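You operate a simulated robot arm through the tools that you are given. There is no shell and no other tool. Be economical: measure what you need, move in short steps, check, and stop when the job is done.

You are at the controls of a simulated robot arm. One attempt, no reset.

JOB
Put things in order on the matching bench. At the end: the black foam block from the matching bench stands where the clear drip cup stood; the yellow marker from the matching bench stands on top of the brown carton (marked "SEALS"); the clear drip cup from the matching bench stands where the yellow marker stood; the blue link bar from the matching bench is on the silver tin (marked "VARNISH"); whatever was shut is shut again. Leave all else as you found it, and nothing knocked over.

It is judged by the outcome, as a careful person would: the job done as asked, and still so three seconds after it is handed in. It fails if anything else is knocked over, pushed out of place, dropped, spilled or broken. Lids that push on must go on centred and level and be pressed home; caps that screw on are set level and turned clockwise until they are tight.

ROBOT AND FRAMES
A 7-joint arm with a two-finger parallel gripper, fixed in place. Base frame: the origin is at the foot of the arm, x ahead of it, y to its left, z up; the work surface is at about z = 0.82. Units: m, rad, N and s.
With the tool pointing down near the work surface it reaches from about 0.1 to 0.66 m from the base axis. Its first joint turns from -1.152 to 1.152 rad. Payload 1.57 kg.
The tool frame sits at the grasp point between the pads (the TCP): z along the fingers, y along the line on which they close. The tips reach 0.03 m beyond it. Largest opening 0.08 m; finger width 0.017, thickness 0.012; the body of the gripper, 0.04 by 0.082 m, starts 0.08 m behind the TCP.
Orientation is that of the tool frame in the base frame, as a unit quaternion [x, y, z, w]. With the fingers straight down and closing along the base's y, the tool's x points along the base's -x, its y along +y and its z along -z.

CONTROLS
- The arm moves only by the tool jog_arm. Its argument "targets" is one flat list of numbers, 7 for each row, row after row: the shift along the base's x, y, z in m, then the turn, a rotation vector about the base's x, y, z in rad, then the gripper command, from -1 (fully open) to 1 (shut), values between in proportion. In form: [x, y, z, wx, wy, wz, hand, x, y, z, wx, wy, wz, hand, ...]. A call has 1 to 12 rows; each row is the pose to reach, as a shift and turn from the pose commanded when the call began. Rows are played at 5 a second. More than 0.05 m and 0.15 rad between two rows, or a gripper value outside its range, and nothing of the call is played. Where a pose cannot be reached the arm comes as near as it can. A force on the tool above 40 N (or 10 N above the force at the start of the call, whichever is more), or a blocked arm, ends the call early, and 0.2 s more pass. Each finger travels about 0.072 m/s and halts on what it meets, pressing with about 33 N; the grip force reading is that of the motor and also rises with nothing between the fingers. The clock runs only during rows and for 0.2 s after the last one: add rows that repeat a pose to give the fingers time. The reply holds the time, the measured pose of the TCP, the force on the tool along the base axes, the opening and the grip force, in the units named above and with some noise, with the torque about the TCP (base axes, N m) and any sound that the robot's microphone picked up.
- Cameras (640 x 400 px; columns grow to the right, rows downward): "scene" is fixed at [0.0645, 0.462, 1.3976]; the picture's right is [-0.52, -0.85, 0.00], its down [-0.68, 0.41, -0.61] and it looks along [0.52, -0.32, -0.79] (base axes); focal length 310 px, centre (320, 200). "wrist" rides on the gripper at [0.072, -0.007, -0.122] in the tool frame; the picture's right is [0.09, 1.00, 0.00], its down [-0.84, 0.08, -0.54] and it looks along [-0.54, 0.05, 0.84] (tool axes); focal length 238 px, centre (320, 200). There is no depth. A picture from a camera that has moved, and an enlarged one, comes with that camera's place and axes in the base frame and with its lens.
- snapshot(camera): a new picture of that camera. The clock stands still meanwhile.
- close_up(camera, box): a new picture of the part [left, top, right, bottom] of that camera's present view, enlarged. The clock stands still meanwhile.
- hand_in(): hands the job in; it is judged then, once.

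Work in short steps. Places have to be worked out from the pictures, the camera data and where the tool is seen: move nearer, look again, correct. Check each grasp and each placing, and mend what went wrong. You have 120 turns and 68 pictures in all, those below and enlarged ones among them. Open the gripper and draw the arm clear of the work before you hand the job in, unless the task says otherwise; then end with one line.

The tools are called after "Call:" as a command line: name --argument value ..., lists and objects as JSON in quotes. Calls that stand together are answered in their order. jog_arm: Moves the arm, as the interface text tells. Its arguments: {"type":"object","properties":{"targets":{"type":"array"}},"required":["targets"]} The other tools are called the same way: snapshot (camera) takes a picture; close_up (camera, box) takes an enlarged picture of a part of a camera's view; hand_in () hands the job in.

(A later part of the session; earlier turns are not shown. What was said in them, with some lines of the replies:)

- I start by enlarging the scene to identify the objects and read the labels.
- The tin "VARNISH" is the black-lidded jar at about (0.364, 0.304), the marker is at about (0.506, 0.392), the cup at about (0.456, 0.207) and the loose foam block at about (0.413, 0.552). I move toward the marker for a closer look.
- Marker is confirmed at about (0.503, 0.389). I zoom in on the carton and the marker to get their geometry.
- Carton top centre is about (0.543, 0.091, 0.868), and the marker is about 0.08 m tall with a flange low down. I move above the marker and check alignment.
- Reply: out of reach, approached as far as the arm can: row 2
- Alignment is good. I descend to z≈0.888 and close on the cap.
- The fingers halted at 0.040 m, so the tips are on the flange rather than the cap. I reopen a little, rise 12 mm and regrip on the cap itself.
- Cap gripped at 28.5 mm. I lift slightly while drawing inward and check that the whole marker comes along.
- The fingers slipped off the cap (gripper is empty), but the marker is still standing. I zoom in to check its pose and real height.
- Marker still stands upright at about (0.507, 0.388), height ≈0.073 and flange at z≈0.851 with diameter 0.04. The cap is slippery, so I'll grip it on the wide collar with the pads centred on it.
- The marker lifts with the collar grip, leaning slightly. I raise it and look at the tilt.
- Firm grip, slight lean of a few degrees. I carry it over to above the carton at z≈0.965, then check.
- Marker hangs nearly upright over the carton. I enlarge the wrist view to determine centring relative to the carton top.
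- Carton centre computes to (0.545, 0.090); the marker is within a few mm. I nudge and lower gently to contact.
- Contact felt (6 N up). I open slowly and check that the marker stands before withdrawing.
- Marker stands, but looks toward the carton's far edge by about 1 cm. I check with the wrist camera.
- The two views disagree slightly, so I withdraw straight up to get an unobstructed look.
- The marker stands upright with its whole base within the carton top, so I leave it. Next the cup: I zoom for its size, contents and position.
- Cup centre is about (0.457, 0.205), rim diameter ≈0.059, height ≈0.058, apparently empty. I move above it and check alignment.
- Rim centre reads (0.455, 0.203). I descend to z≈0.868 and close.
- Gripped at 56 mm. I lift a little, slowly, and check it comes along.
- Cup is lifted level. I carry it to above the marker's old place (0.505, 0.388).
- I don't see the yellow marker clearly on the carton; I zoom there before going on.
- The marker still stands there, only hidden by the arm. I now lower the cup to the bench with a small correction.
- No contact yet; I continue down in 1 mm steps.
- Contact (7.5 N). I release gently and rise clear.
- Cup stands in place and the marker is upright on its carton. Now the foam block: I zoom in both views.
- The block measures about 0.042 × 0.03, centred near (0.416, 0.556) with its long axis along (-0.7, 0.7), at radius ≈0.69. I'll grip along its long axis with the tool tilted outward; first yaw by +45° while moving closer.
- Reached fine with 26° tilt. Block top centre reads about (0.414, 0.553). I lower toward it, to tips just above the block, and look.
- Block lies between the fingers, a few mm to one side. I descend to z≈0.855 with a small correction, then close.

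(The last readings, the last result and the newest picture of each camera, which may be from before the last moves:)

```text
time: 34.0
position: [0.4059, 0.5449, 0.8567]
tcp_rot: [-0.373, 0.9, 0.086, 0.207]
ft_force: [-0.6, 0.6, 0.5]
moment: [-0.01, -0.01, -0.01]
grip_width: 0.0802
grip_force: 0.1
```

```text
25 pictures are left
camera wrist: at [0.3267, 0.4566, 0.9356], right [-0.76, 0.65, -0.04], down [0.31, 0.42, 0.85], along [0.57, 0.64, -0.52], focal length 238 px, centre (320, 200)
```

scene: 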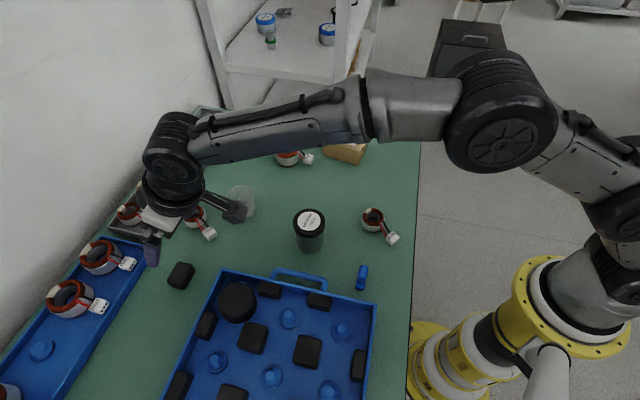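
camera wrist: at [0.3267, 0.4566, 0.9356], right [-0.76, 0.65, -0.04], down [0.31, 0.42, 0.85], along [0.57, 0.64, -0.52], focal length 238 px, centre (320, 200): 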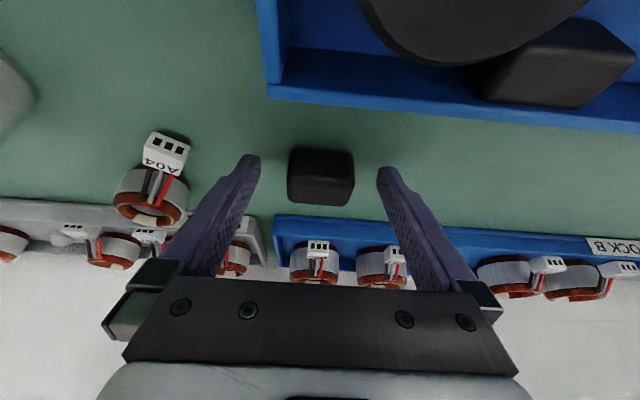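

Block is centred between the fingers. I close and lift slightly.

Call:
jog_arm --targets '[0, 0, 0, 0, 0, 0, -0.3, 0, 0, 0, 0, 0, 0, 0.3, 0, 0, 0, 0, 0, 0, 0.6, 0, 0, 0, 0, 0, 0, 0.6, 0, 0, 0, 0, 0, 0, 0.6, 0, 0, 0.004, 0, 0, 0, 0.6, 0, 0, 0.012, 0, 0, 0, 0.6, 0, 0, 0.03, 0, 0, 0, 0.6, 0, 0, 0.03, 0, 0, 0, 0.6]'

Call:
snapshot --camera "wrist"

```text
time: 36.0
position: [0.4059, 0.5444, 0.8874]
tcp_rot: [-0.373, 0.901, 0.086, 0.205]
ft_force: [0.1, 0.0, -0.1]
moment: [0.01, 0.0, 0.0]
grip_width: 0.0432
grip_force: 32.7
```

```text
24 pictures are left
camera wrist: at [0.3264, 0.4562, 0.9655], right [-0.76, 0.65, -0.04], down [0.31, 0.42, 0.85], along [0.57, 0.64, -0.52], focal length 238 px, centre (320, 200)
```

wrist: 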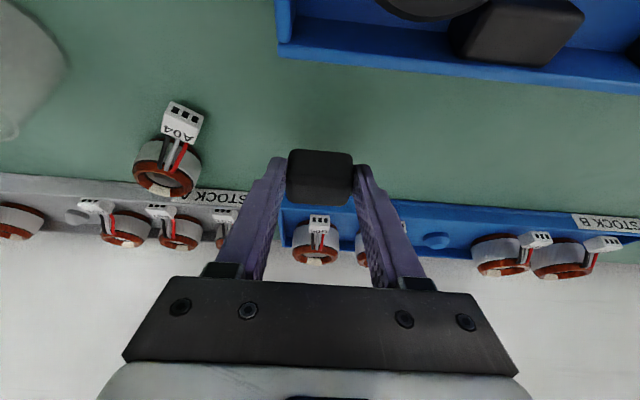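

Foam block is held (43 mm) and level. I raise it and carry it toward the cup's former place, well above everything.

Call:
jog_arm --targets '[-0.005, -0.01, 0.035, 0, 0, 0, 0.6, -0.01, -0.025, 0.075, 0, 0, 0, 0.6, -0.005, -0.065, 0.085, 0, 0, 0, 0.6, 0, -0.105, 0.085, 0, 0, 0, 0.6, 0.006, -0.145, 0.085, 0, 0, 0, 0.6, 0.012, -0.185, 0.085, 0, 0, 0, 0.6, 0.019, -0.225, 0.085, 0, 0, 0, 0.6, 0.026, -0.265, 0.085, 0, 0, 0, 0.6, 0.034, -0.305, 0.085, 0, 0, 0, 0.6, 0.043, -0.347, 0.075, 0, 0, 0, 0.6, 0.043, -0.347, 0.06, 0, 0, 0, 0.6, 0.043, -0.347, 0.06, 0, 0, 0, 0.6]'

Call:
snapshot --camera "scene"

```text
time: 38.6
position: [0.4495, 0.1993, 0.9461]
tcp_rot: [-0.373, 0.901, 0.085, 0.207]
ft_force: [0.1, 0.0, -0.9]
moment: [-0.01, -0.02, 0.02]
grip_width: 0.0433
grip_force: 32.7
```

```text
23 pictures are left
```

scene: 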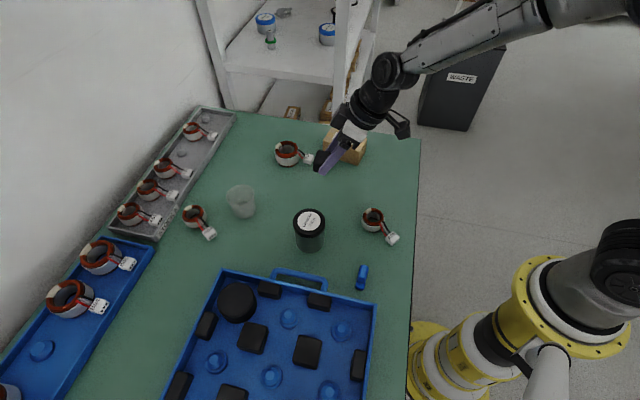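

All clear; I lower to just above the bench, then feel for contact.

Call:
jog_arm --targets '[0, -0.001, -0.04, 0, 0, 0, 0.6, 0, -0.001, -0.075, 0, 0, 0, 0.6, 0, -0.001, -0.086, 0, 0, 0, 0.6, 0, -0.001, -0.0885, 0, 0, 0, 0.6, 0, -0.001, -0.09, 0, 0, 0, 0.6, 0, -0.001, -0.09, 0, 0, 0, 0.6]'

Call:
close_up --camera "scene" --box '[270, 110, 410, 220]'

```text
time: 40.0
position: [0.4489, 0.1982, 0.8571]
tcp_rot: [-0.372, 0.901, 0.086, 0.207]
ft_force: [-0.5, -2.1, 2.9]
moment: [-0.01, 0.02, -0.03]
grip_width: 0.0432
grip_force: 33.4
```

```text
3.64 times, centred on (340, 165) of scene
camera zoom: at [0.0644, 0.4619, 1.3976], right [-0.52, -0.85, 0.0], down [-0.68, 0.41, -0.61], along [0.52, -0.32, -0.79], focal length 1128 px, centre (247, 327)
```

zoom: 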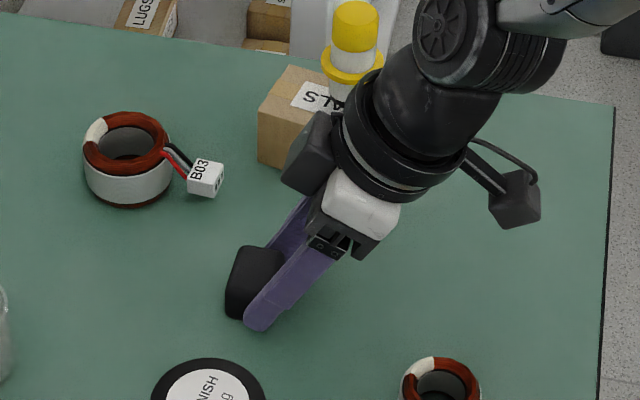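

Contact is light and the block is where the cup stood. I release and withdraw along the tool axis.

Call:
jog_arm --targets '[0, 0, 0, 0, 0, 0, -0.2, 0, 0, 0, 0, 0, 0, -0.5, 0, 0, 0, 0, 0, 0, -0.8, 0, 0, 0, 0, 0, 0, -0.8, -0.006, -0.006, 0.018, 0, 0, 0, -0.8, -0.016, -0.016, 0.047, 0, 0, 0, -0.8, -0.03, -0.03, 0.085, 0, 0, 0, -0.8, -0.045, -0.045, 0.12, 0, 0, 0, -0.8, -0.045, -0.045, 0.12, 0, 0, 0, -0.8]'

Call:
jog_arm --targets '[-0.03, 0.01, 0, -0.09, 0.09, 0, -1, -0.06, 0.02, 0, -0.18, 0.18, 0, -1, -0.1, 0.03, 0, -0.26, 0.26, 0, -1, -0.14, 0.04, 0, -0.318, 0.318, 0, -1, -0.17, 0.05, 0, -0.318, 0.318, 0, -1, -0.17, 0.05, 0, -0.318, 0.318, 0, -1]'

Call:
snapshot --camera "scene"

Call:
snapshot --camera "wrist"

```text
time: 42.0
position: [0.402, 0.1529, 0.9754]
tcp_rot: [-0.373, 0.901, 0.085, 0.206]
ft_force: [0.3, 0.7, -1.1]
moment: [0.02, 0.0, -0.03]
grip_width: 0.0718
grip_force: 0.1
```

```text
time: 43.4
position: [0.2335, 0.2031, 0.9764]
tcp_rot: [-0.383, 0.924, 0.0, 0.0]
ft_force: [0.0, -0.6, 0.8]
moment: [0.0, 0.01, -0.04]
grip_width: 0.0802
grip_force: 0.0
```

```text
21 pictures are left
```

scene: 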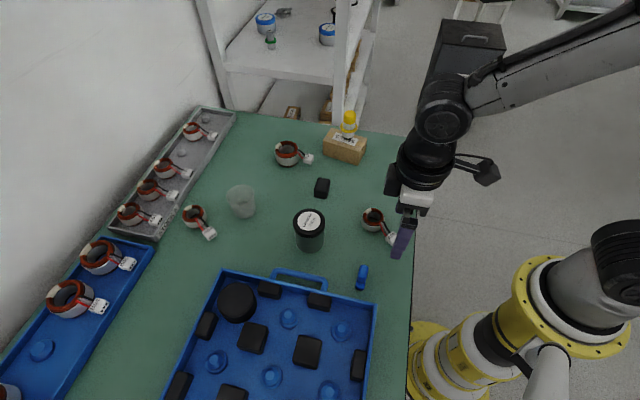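

```text
20 pictures are left
camera wrist: at [0.1862, 0.1464, 1.0977], right [-0.77, 0.64, 0.0], down [0.54, 0.65, 0.54], along [0.35, 0.42, -0.84], focal length 238 px, centre (320, 200)
```

wrist: 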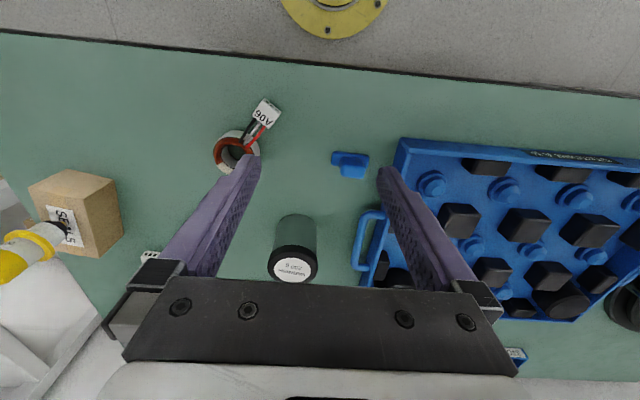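

Block is in place; everything else stands. Now I zoom on the link bar.

Call:
close_up --camera "wrist" --box '[310, 130, 390, 200]'

Call:
close_up --camera "scene" --box '[330, 250, 400, 300]'

```text
5.71 times, centred on (350, 165) of wrist
camera zoom: at [0.1862, 0.1464, 1.0977], right [-0.77, 0.64, 0.0], down [0.54, 0.65, 0.54], along [0.35, 0.42, -0.84], focal length 1362 px, centre (149, 400)
```

zoom: 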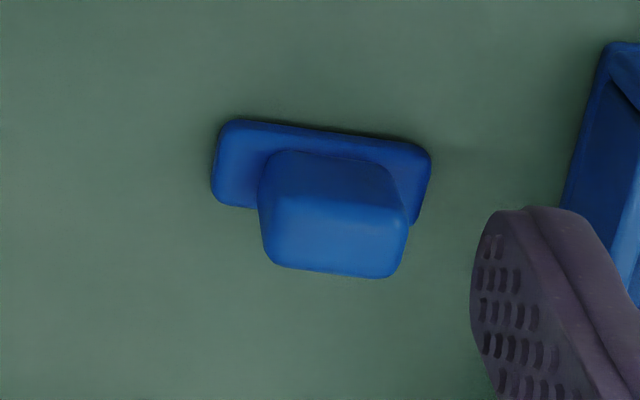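

```text
8.00 times, centred on (365, 275) of scene
camera zoom: at [0.0644, 0.462, 1.3976], right [-0.52, -0.85, 0.0], down [-0.68, 0.41, -0.61], along [0.52, -0.32, -0.79], focal length 2482 px, centre (-40, -400)
```

zoom: 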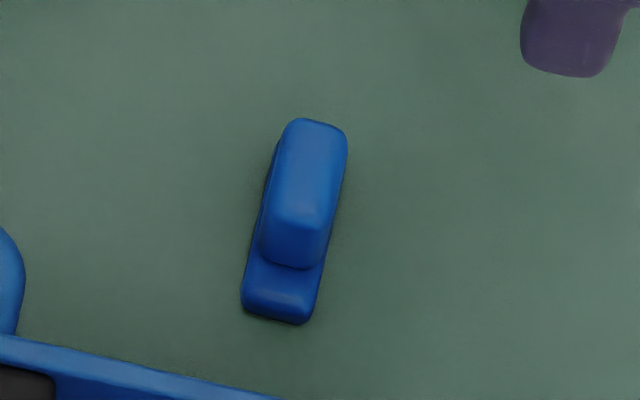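

Link bar: flat plate ≈0.045 long along (-0.7, 0.7) with a raised block on it, centred at about (0.233, 0.260), top z≈0.858. The current yaw matches its long axis; I move above it.

Call:
jog_arm --targets '[0, 0.03, -0.015, 0, 0, 0, -1, -0.001, 0.057, -0.04, 0, 0, 0, -1, -0.001, 0.057, -0.055, 0, 0, 0, -1, -0.001, 0.057, -0.055, 0, 0, 0, -1]'

Call:
close_up --camera "wrist" --box '[220, 80, 420, 220]'

```text
time: 44.4
position: [0.2329, 0.2624, 0.9231]
tcp_rot: [-0.383, 0.924, 0.0, 0.0]
ft_force: [0.4, 0.1, -0.2]
moment: [0.0, -0.01, 0.04]
grip_width: 0.0801
grip_force: 0.1
```

```text
2.86 times, centred on (320, 150) of wrist
camera zoom: at [0.1863, 0.205, 1.0446], right [-0.77, 0.64, 0.0], down [0.54, 0.65, 0.54], along [0.35, 0.42, -0.84], focal length 681 px, centre (320, 343)
```

zoom: 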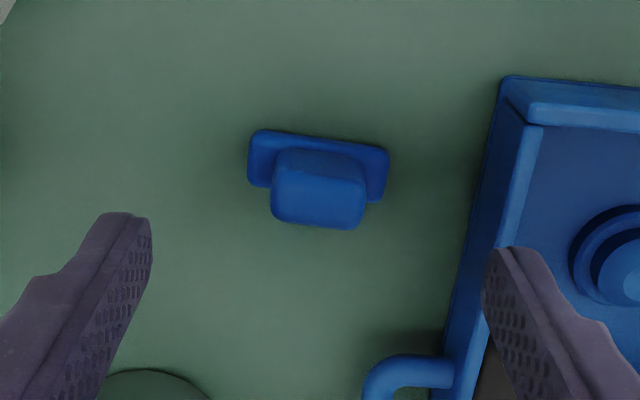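

The tray wall is only ~48 mm from the bar's centre on one side, so I narrow the opening to 60 mm before descending to z≈0.867, then close on the raised block.

Call:
jog_arm --targets '[0.001, -0.002, 0, 0, 0, 0, -0.5, 0.001, -0.002, 0, 0, 0, 0, -0.5, 0.001, -0.002, -0.025, 0, 0, 0, -0.5, 0.001, -0.002, -0.045, 0, 0, 0, -0.5, 0.001, -0.002, -0.056, 0, 0, 0, -0.5, 0.001, -0.002, -0.056, 0, 0, 0, -0.5, 0.001, -0.002, -0.056, 0, 0, 0, 0.2, 0.001, -0.002, -0.056, 0, 0, 0, 0.7, 0.001, -0.002, -0.056, 0, 0, 0, 0.7, 0.001, -0.002, -0.056, 0, 0, 0, 0.7]'

Call:
close_up --camera "scene" --box '[320, 210, 430, 300]'

```text
time: 46.6
position: [0.2328, 0.2569, 0.8671]
tcp_rot: [-0.383, 0.924, 0.0, -0.001]
ft_force: [0.9, -0.6, -0.4]
moment: [0.0, -0.01, 0.01]
grip_width: 0.0268
grip_force: 33.2
```

```text
4.44 times, centred on (375, 255) of scene
camera zoom: at [0.0645, 0.462, 1.3976], right [-0.52, -0.85, 0.0], down [-0.68, 0.41, -0.61], along [0.52, -0.32, -0.79], focal length 1379 px, centre (76, -44)
```

zoom: 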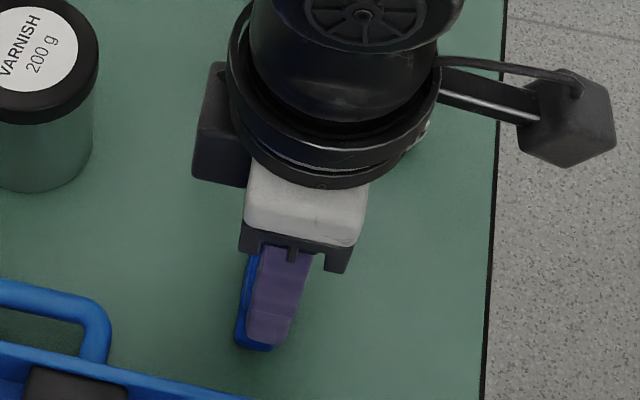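

Gripped the raised block (26.8 mm). I lift slowly and check the grip.

Call:
jog_arm --targets '[0, 0, 0.003, 0, 0, 0, 0.7, 0, 0, 0.008, 0, 0, 0, 0.7, 0, 0, 0.016, 0, 0, 0, 0.7, 0, 0, 0.03, 0, 0, 0, 0.7, 0, 0, 0.03, 0, 0, 0, 0.7]'

Call:
close_up --camera "wrist" --box '[220, 80, 420, 220]'

```text
time: 47.8
position: [0.2333, 0.2573, 0.8958]
tcp_rot: [-0.383, 0.924, 0.0, 0.0]
ft_force: [-0.1, 0.3, -0.6]
moment: [-0.01, 0.01, 0.01]
grip_width: 0.0271
grip_force: 33.6
```

```text
2.86 times, centred on (320, 150) of wrist
camera zoom: at [0.187, 0.2007, 1.0185], right [-0.77, 0.64, 0.0], down [0.54, 0.65, 0.54], along [0.35, 0.42, -0.84], focal length 681 px, centre (320, 343)
```

zoom: 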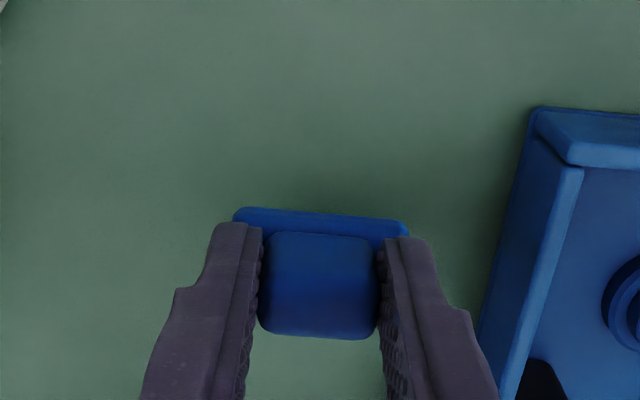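

Held firmly. I raise and move to near the tin, bar bottom ~4 cm above its lid, and look.

Call:
jog_arm --targets '[0, 0, 0.04, 0, 0, 0, 0.7, 0, 0, 0.085, 0, 0, 0, 0.7, 0.03, 0.01, 0.085, 0, 0, 0, 0.7, 0.065, 0.022, 0.085, 0, 0, 0, 0.7, 0.1, 0.034, 0.085, 0, 0, 0, 0.7, 0.127, 0.045, 0.085, 0, 0, 0, 0.7, 0.127, 0.045, 0.06, 0, 0, 0, 0.7, 0.127, 0.045, 0.06, 0, 0, 0, 0.7]'

Call:
close_up --camera "wrist" --box '[200, 60, 440, 220]'

Call:
close_up --camera "scene" --box '[250, 160, 370, 260]'

```text
time: 49.6
position: [0.36, 0.304, 0.9573]
tcp_rot: [-0.383, 0.924, 0.0, 0.0]
ft_force: [-0.9, -0.7, -0.9]
moment: [0.0, -0.04, -0.01]
grip_width: 0.0267
grip_force: 32.9
```

```text
2.50 times, centred on (320, 140) of wrist
camera zoom: at [0.3139, 0.2466, 1.0789], right [-0.77, 0.64, 0.0], down [0.54, 0.65, 0.54], along [0.35, 0.42, -0.84], focal length 596 px, centre (320, 350)
```

zoom: 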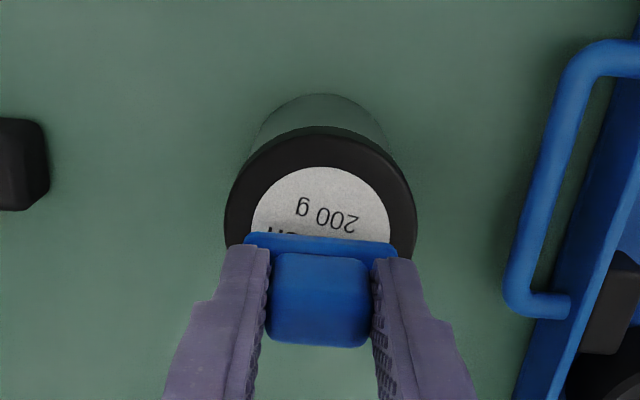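

```text
4.00 times, centred on (310, 210) of scene
camera zoom: at [0.0645, 0.462, 1.3976], right [-0.52, -0.85, 0.0], down [-0.68, 0.41, -0.61], along [0.52, -0.32, -0.79], focal length 1241 px, centre (360, 160)
```

zoom: 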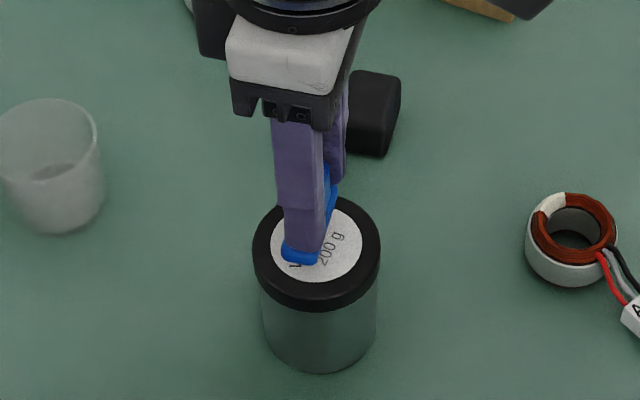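

Lid centre reads about (0.362, 0.302) – the bar is within a few mm. I correct 3 mm in y and lower gently until contact.

Call:
jog_arm --targets '[0, -0.003, -0.01, 0, 0, 0, 0.7, 0, -0.003, -0.017, 0, 0, 0, 0.7, 0, -0.003, -0.02, 0, 0, 0, 0.7, 0, -0.003, -0.022, 0, 0, 0, 0.7, 0, -0.003, -0.022, 0, 0, 0, 0.7]'

```text
time: 50.8
position: [0.3623, 0.3022, 0.9384]
tcp_rot: [-0.383, 0.924, 0.002, 0.006]
ft_force: [-3.2, -0.6, 35.5]
moment: [0.08, 0.06, 0.04]
grip_width: 0.0271
grip_force: 33.1
```

Contact made earlier than expected (35 N). I back off slightly to relieve the load.

Call:
jog_arm --targets '[0, 0, 0.002, 0, 0, 0, 0.7, 0, 0, 0.002, 0, 0, 0, 0.7]'

Call:
close_up --camera "scene" --box '[250, 160, 370, 260]'

```text
time: 51.4
position: [0.3623, 0.3026, 0.9385]
tcp_rot: [-0.383, 0.924, 0.002, 0.005]
ft_force: [5.3, 4.0, 23.4]
moment: [0.31, -0.29, -0.04]
grip_width: 0.0267
grip_force: 33.4
```

```text
4.00 times, centred on (310, 210) of scene
camera zoom: at [0.0643, 0.4619, 1.3977], right [-0.52, -0.85, 0.0], down [-0.68, 0.41, -0.61], along [0.52, -0.32, -0.79], focal length 1241 px, centre (360, 160)
```

zoom: 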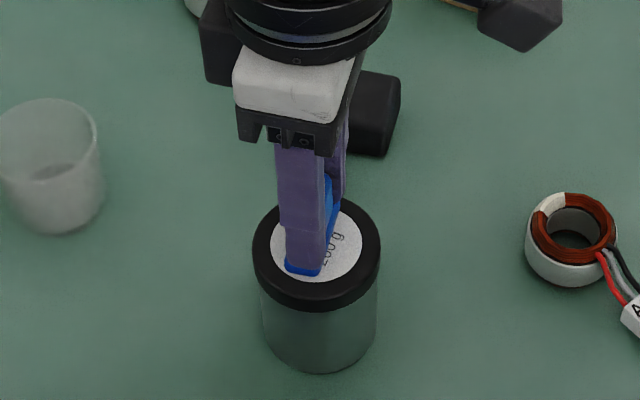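

Still loaded; I raise in small steps until the force is light.

Call:
jog_arm --targets '[0, 0, 0.001, 0, 0, 0, 0.7, 0, 0, 0.002, 0, 0, 0, 0.7, 0, 0, 0.002, 0, 0, 0, 0.7]'

```text
time: 52.2
position: [0.3603, 0.3011, 0.9383]
tcp_rot: [-0.383, 0.924, 0.001, 0.001]
ft_force: [4.0, 4.7, 18.4]
moment: [0.29, -0.29, -0.01]
grip_width: 0.027
grip_force: 32.8
```

Call:
jog_arm --targets '[0, 0, 0.001, 0, 0, 0, 0.7, 0, 0, 0.002, 0, 0, 0, 0.7, 0, 0, 0.002, 0, 0, 0, 0.7]'

```text
time: 53.0
position: [0.3589, 0.2996, 0.9403]
tcp_rot: [-0.383, 0.924, 0.0, -0.001]
ft_force: [1.6, 2.9, 8.7]
moment: [0.13, -0.16, 0.01]
grip_width: 0.0269
grip_force: 33.0
```

Load is now about 9 N. I release gently, then check before withdrawing.

Call:
jog_arm --targets '[0, 0, 0, 0, 0, 0, 0.25, 0, 0, 0, 0, 0, 0, 0.1, 0, 0, 0, 0, 0, 0, -0.3, 0, 0, 0, 0, 0, 0, -0.6, 0, 0, 0, 0, 0, 0, -0.6]'

Call:
close_up --camera "wrist" --box '[200, 60, 440, 220]'

```text
time: 54.2
position: [0.3591, 0.2992, 0.9397]
tcp_rot: [-0.383, 0.924, -0.001, -0.001]
ft_force: [-0.9, -0.2, 0.5]
moment: [-0.01, 0.0, -0.01]
grip_width: 0.0639
grip_force: 0.0
```

```text
2.50 times, centred on (320, 140) of wrist
camera zoom: at [0.3138, 0.2434, 1.0614], right [-0.77, 0.64, 0.0], down [0.54, 0.65, 0.54], along [0.35, 0.42, -0.84], focal length 596 px, centre (320, 350)
```

zoom: 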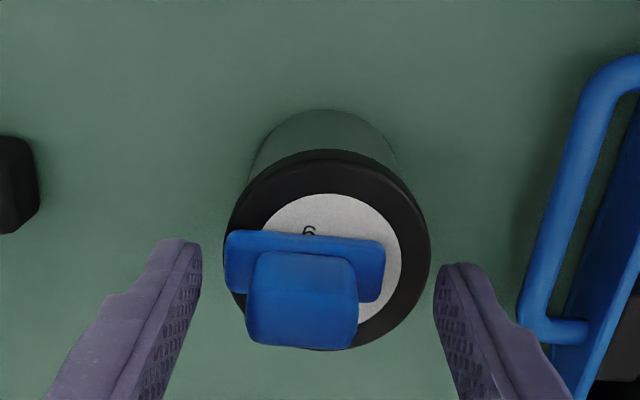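

The bar lies flat on the tin's lid, about 6 mm off centre but well supported, and the tin has not moved. I withdraw straight up and away.

Call:
jog_arm --targets '[0, 0, 0.02, 0, 0, 0, -0.7, 0, 0, 0.05, 0, 0, 0, -1, 0, 0, 0.09, 0, 0, 0, -1, -0.02, -0.02, 0.13, 0, 0, 0, -1, -0.05, -0.05, 0.16, 0, 0, 0, -1, -0.08, -0.08, 0.18, 0, 0, 0, -1, -0.11, -0.11, 0.19, 0, 0, 0, -1, -0.11, -0.11, 0.19, 0, 0, 0, -1]'

Call:
snapshot --camera "scene"

Call:
close_up --camera "scene" --box '[210, 90, 400, 260]'

```text
refused: row 5 steps farther than a row can; nothing moved
```

```text
10 pictures are left
```

scene: 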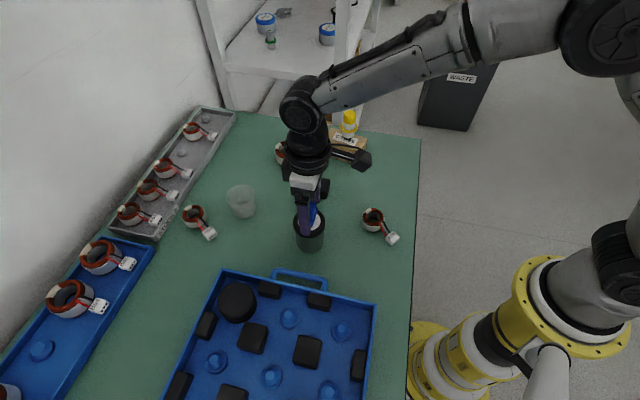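

```text
2.35 times, centred on (305, 175) of scene
camera zoom: at [0.0645, 0.462, 1.3976], right [-0.52, -0.85, 0.0], down [-0.68, 0.41, -0.61], along [0.52, -0.32, -0.79], focal length 730 px, centre (355, 259)
```

zoom: 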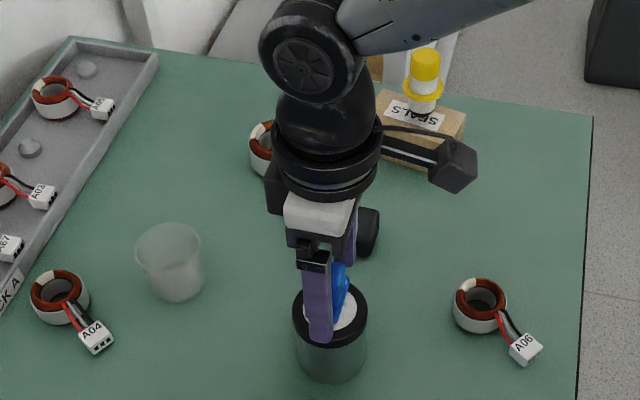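

The step was too large, nothing moved; I repeat the withdrawal with shorter steps.

Call:
jog_arm --targets '[0, 0, 0.02, 0, 0, 0, -0.6, 0, 0, 0.05, 0, 0, 0, -0.8, 0, 0, 0.09, 0, 0, 0, -1, -0.015, -0.015, 0.12, 0, 0, 0, -1, -0.04, -0.04, 0.145, 0, 0, 0, -1, -0.065, -0.065, 0.165, 0, 0, 0, -1, -0.09, -0.09, 0.185, 0, 0, 0, -1, -0.115, -0.115, 0.2, 0, 0, 0, -1, -0.115, -0.115, 0.2, 0, 0, 0, -1]'

Call:
close_up --camera "scene" --box '[210, 90, 400, 260]'

Call:
snapshot --camera "wrist"

```text
time: 56.2
position: [0.2444, 0.1856, 1.1395]
tcp_rot: [-0.382, 0.924, 0.0, -0.001]
ft_force: [-0.5, 0.3, -0.2]
moment: [-0.04, 0.02, 0.0]
grip_width: 0.0797
grip_force: 0.1
```

```text
2.35 times, centred on (305, 175) of scene
camera zoom: at [0.0644, 0.4619, 1.3976], right [-0.52, -0.85, 0.0], down [-0.68, 0.41, -0.61], along [0.52, -0.32, -0.79], focal length 730 px, centre (355, 259)
```

zoom: 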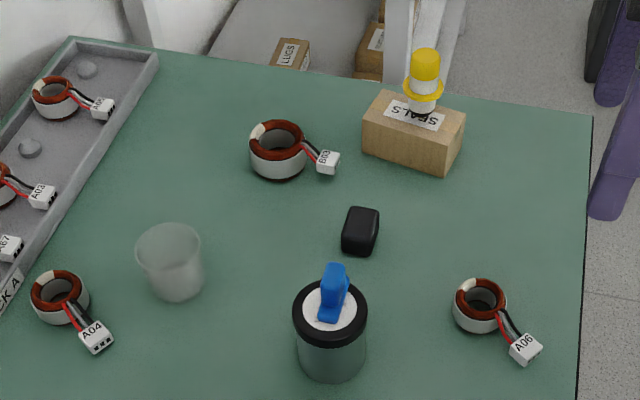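

```text
7 pictures are left
camera wrist: at [0.1982, 0.1299, 1.2615], right [-0.77, 0.64, 0.0], down [0.54, 0.65, 0.54], along [0.35, 0.42, -0.84], focal length 238 px, centre (320, 200)
```

wrist: 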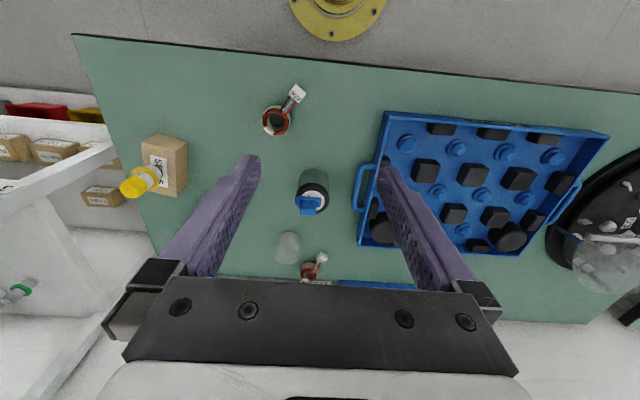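

All four things are in their places and stand upright, the tin is still shut, and the arm is clear with the gripper open. I hand in.

Call:
hand_in

```text
The job is handed in.
```

I finished the job and handed it in: the marker stands on the carton, the cup where the marker stood, the foam block where the cup stood, and the link bar lies on the tin (about 6 mm off centre), with the tin still shut.
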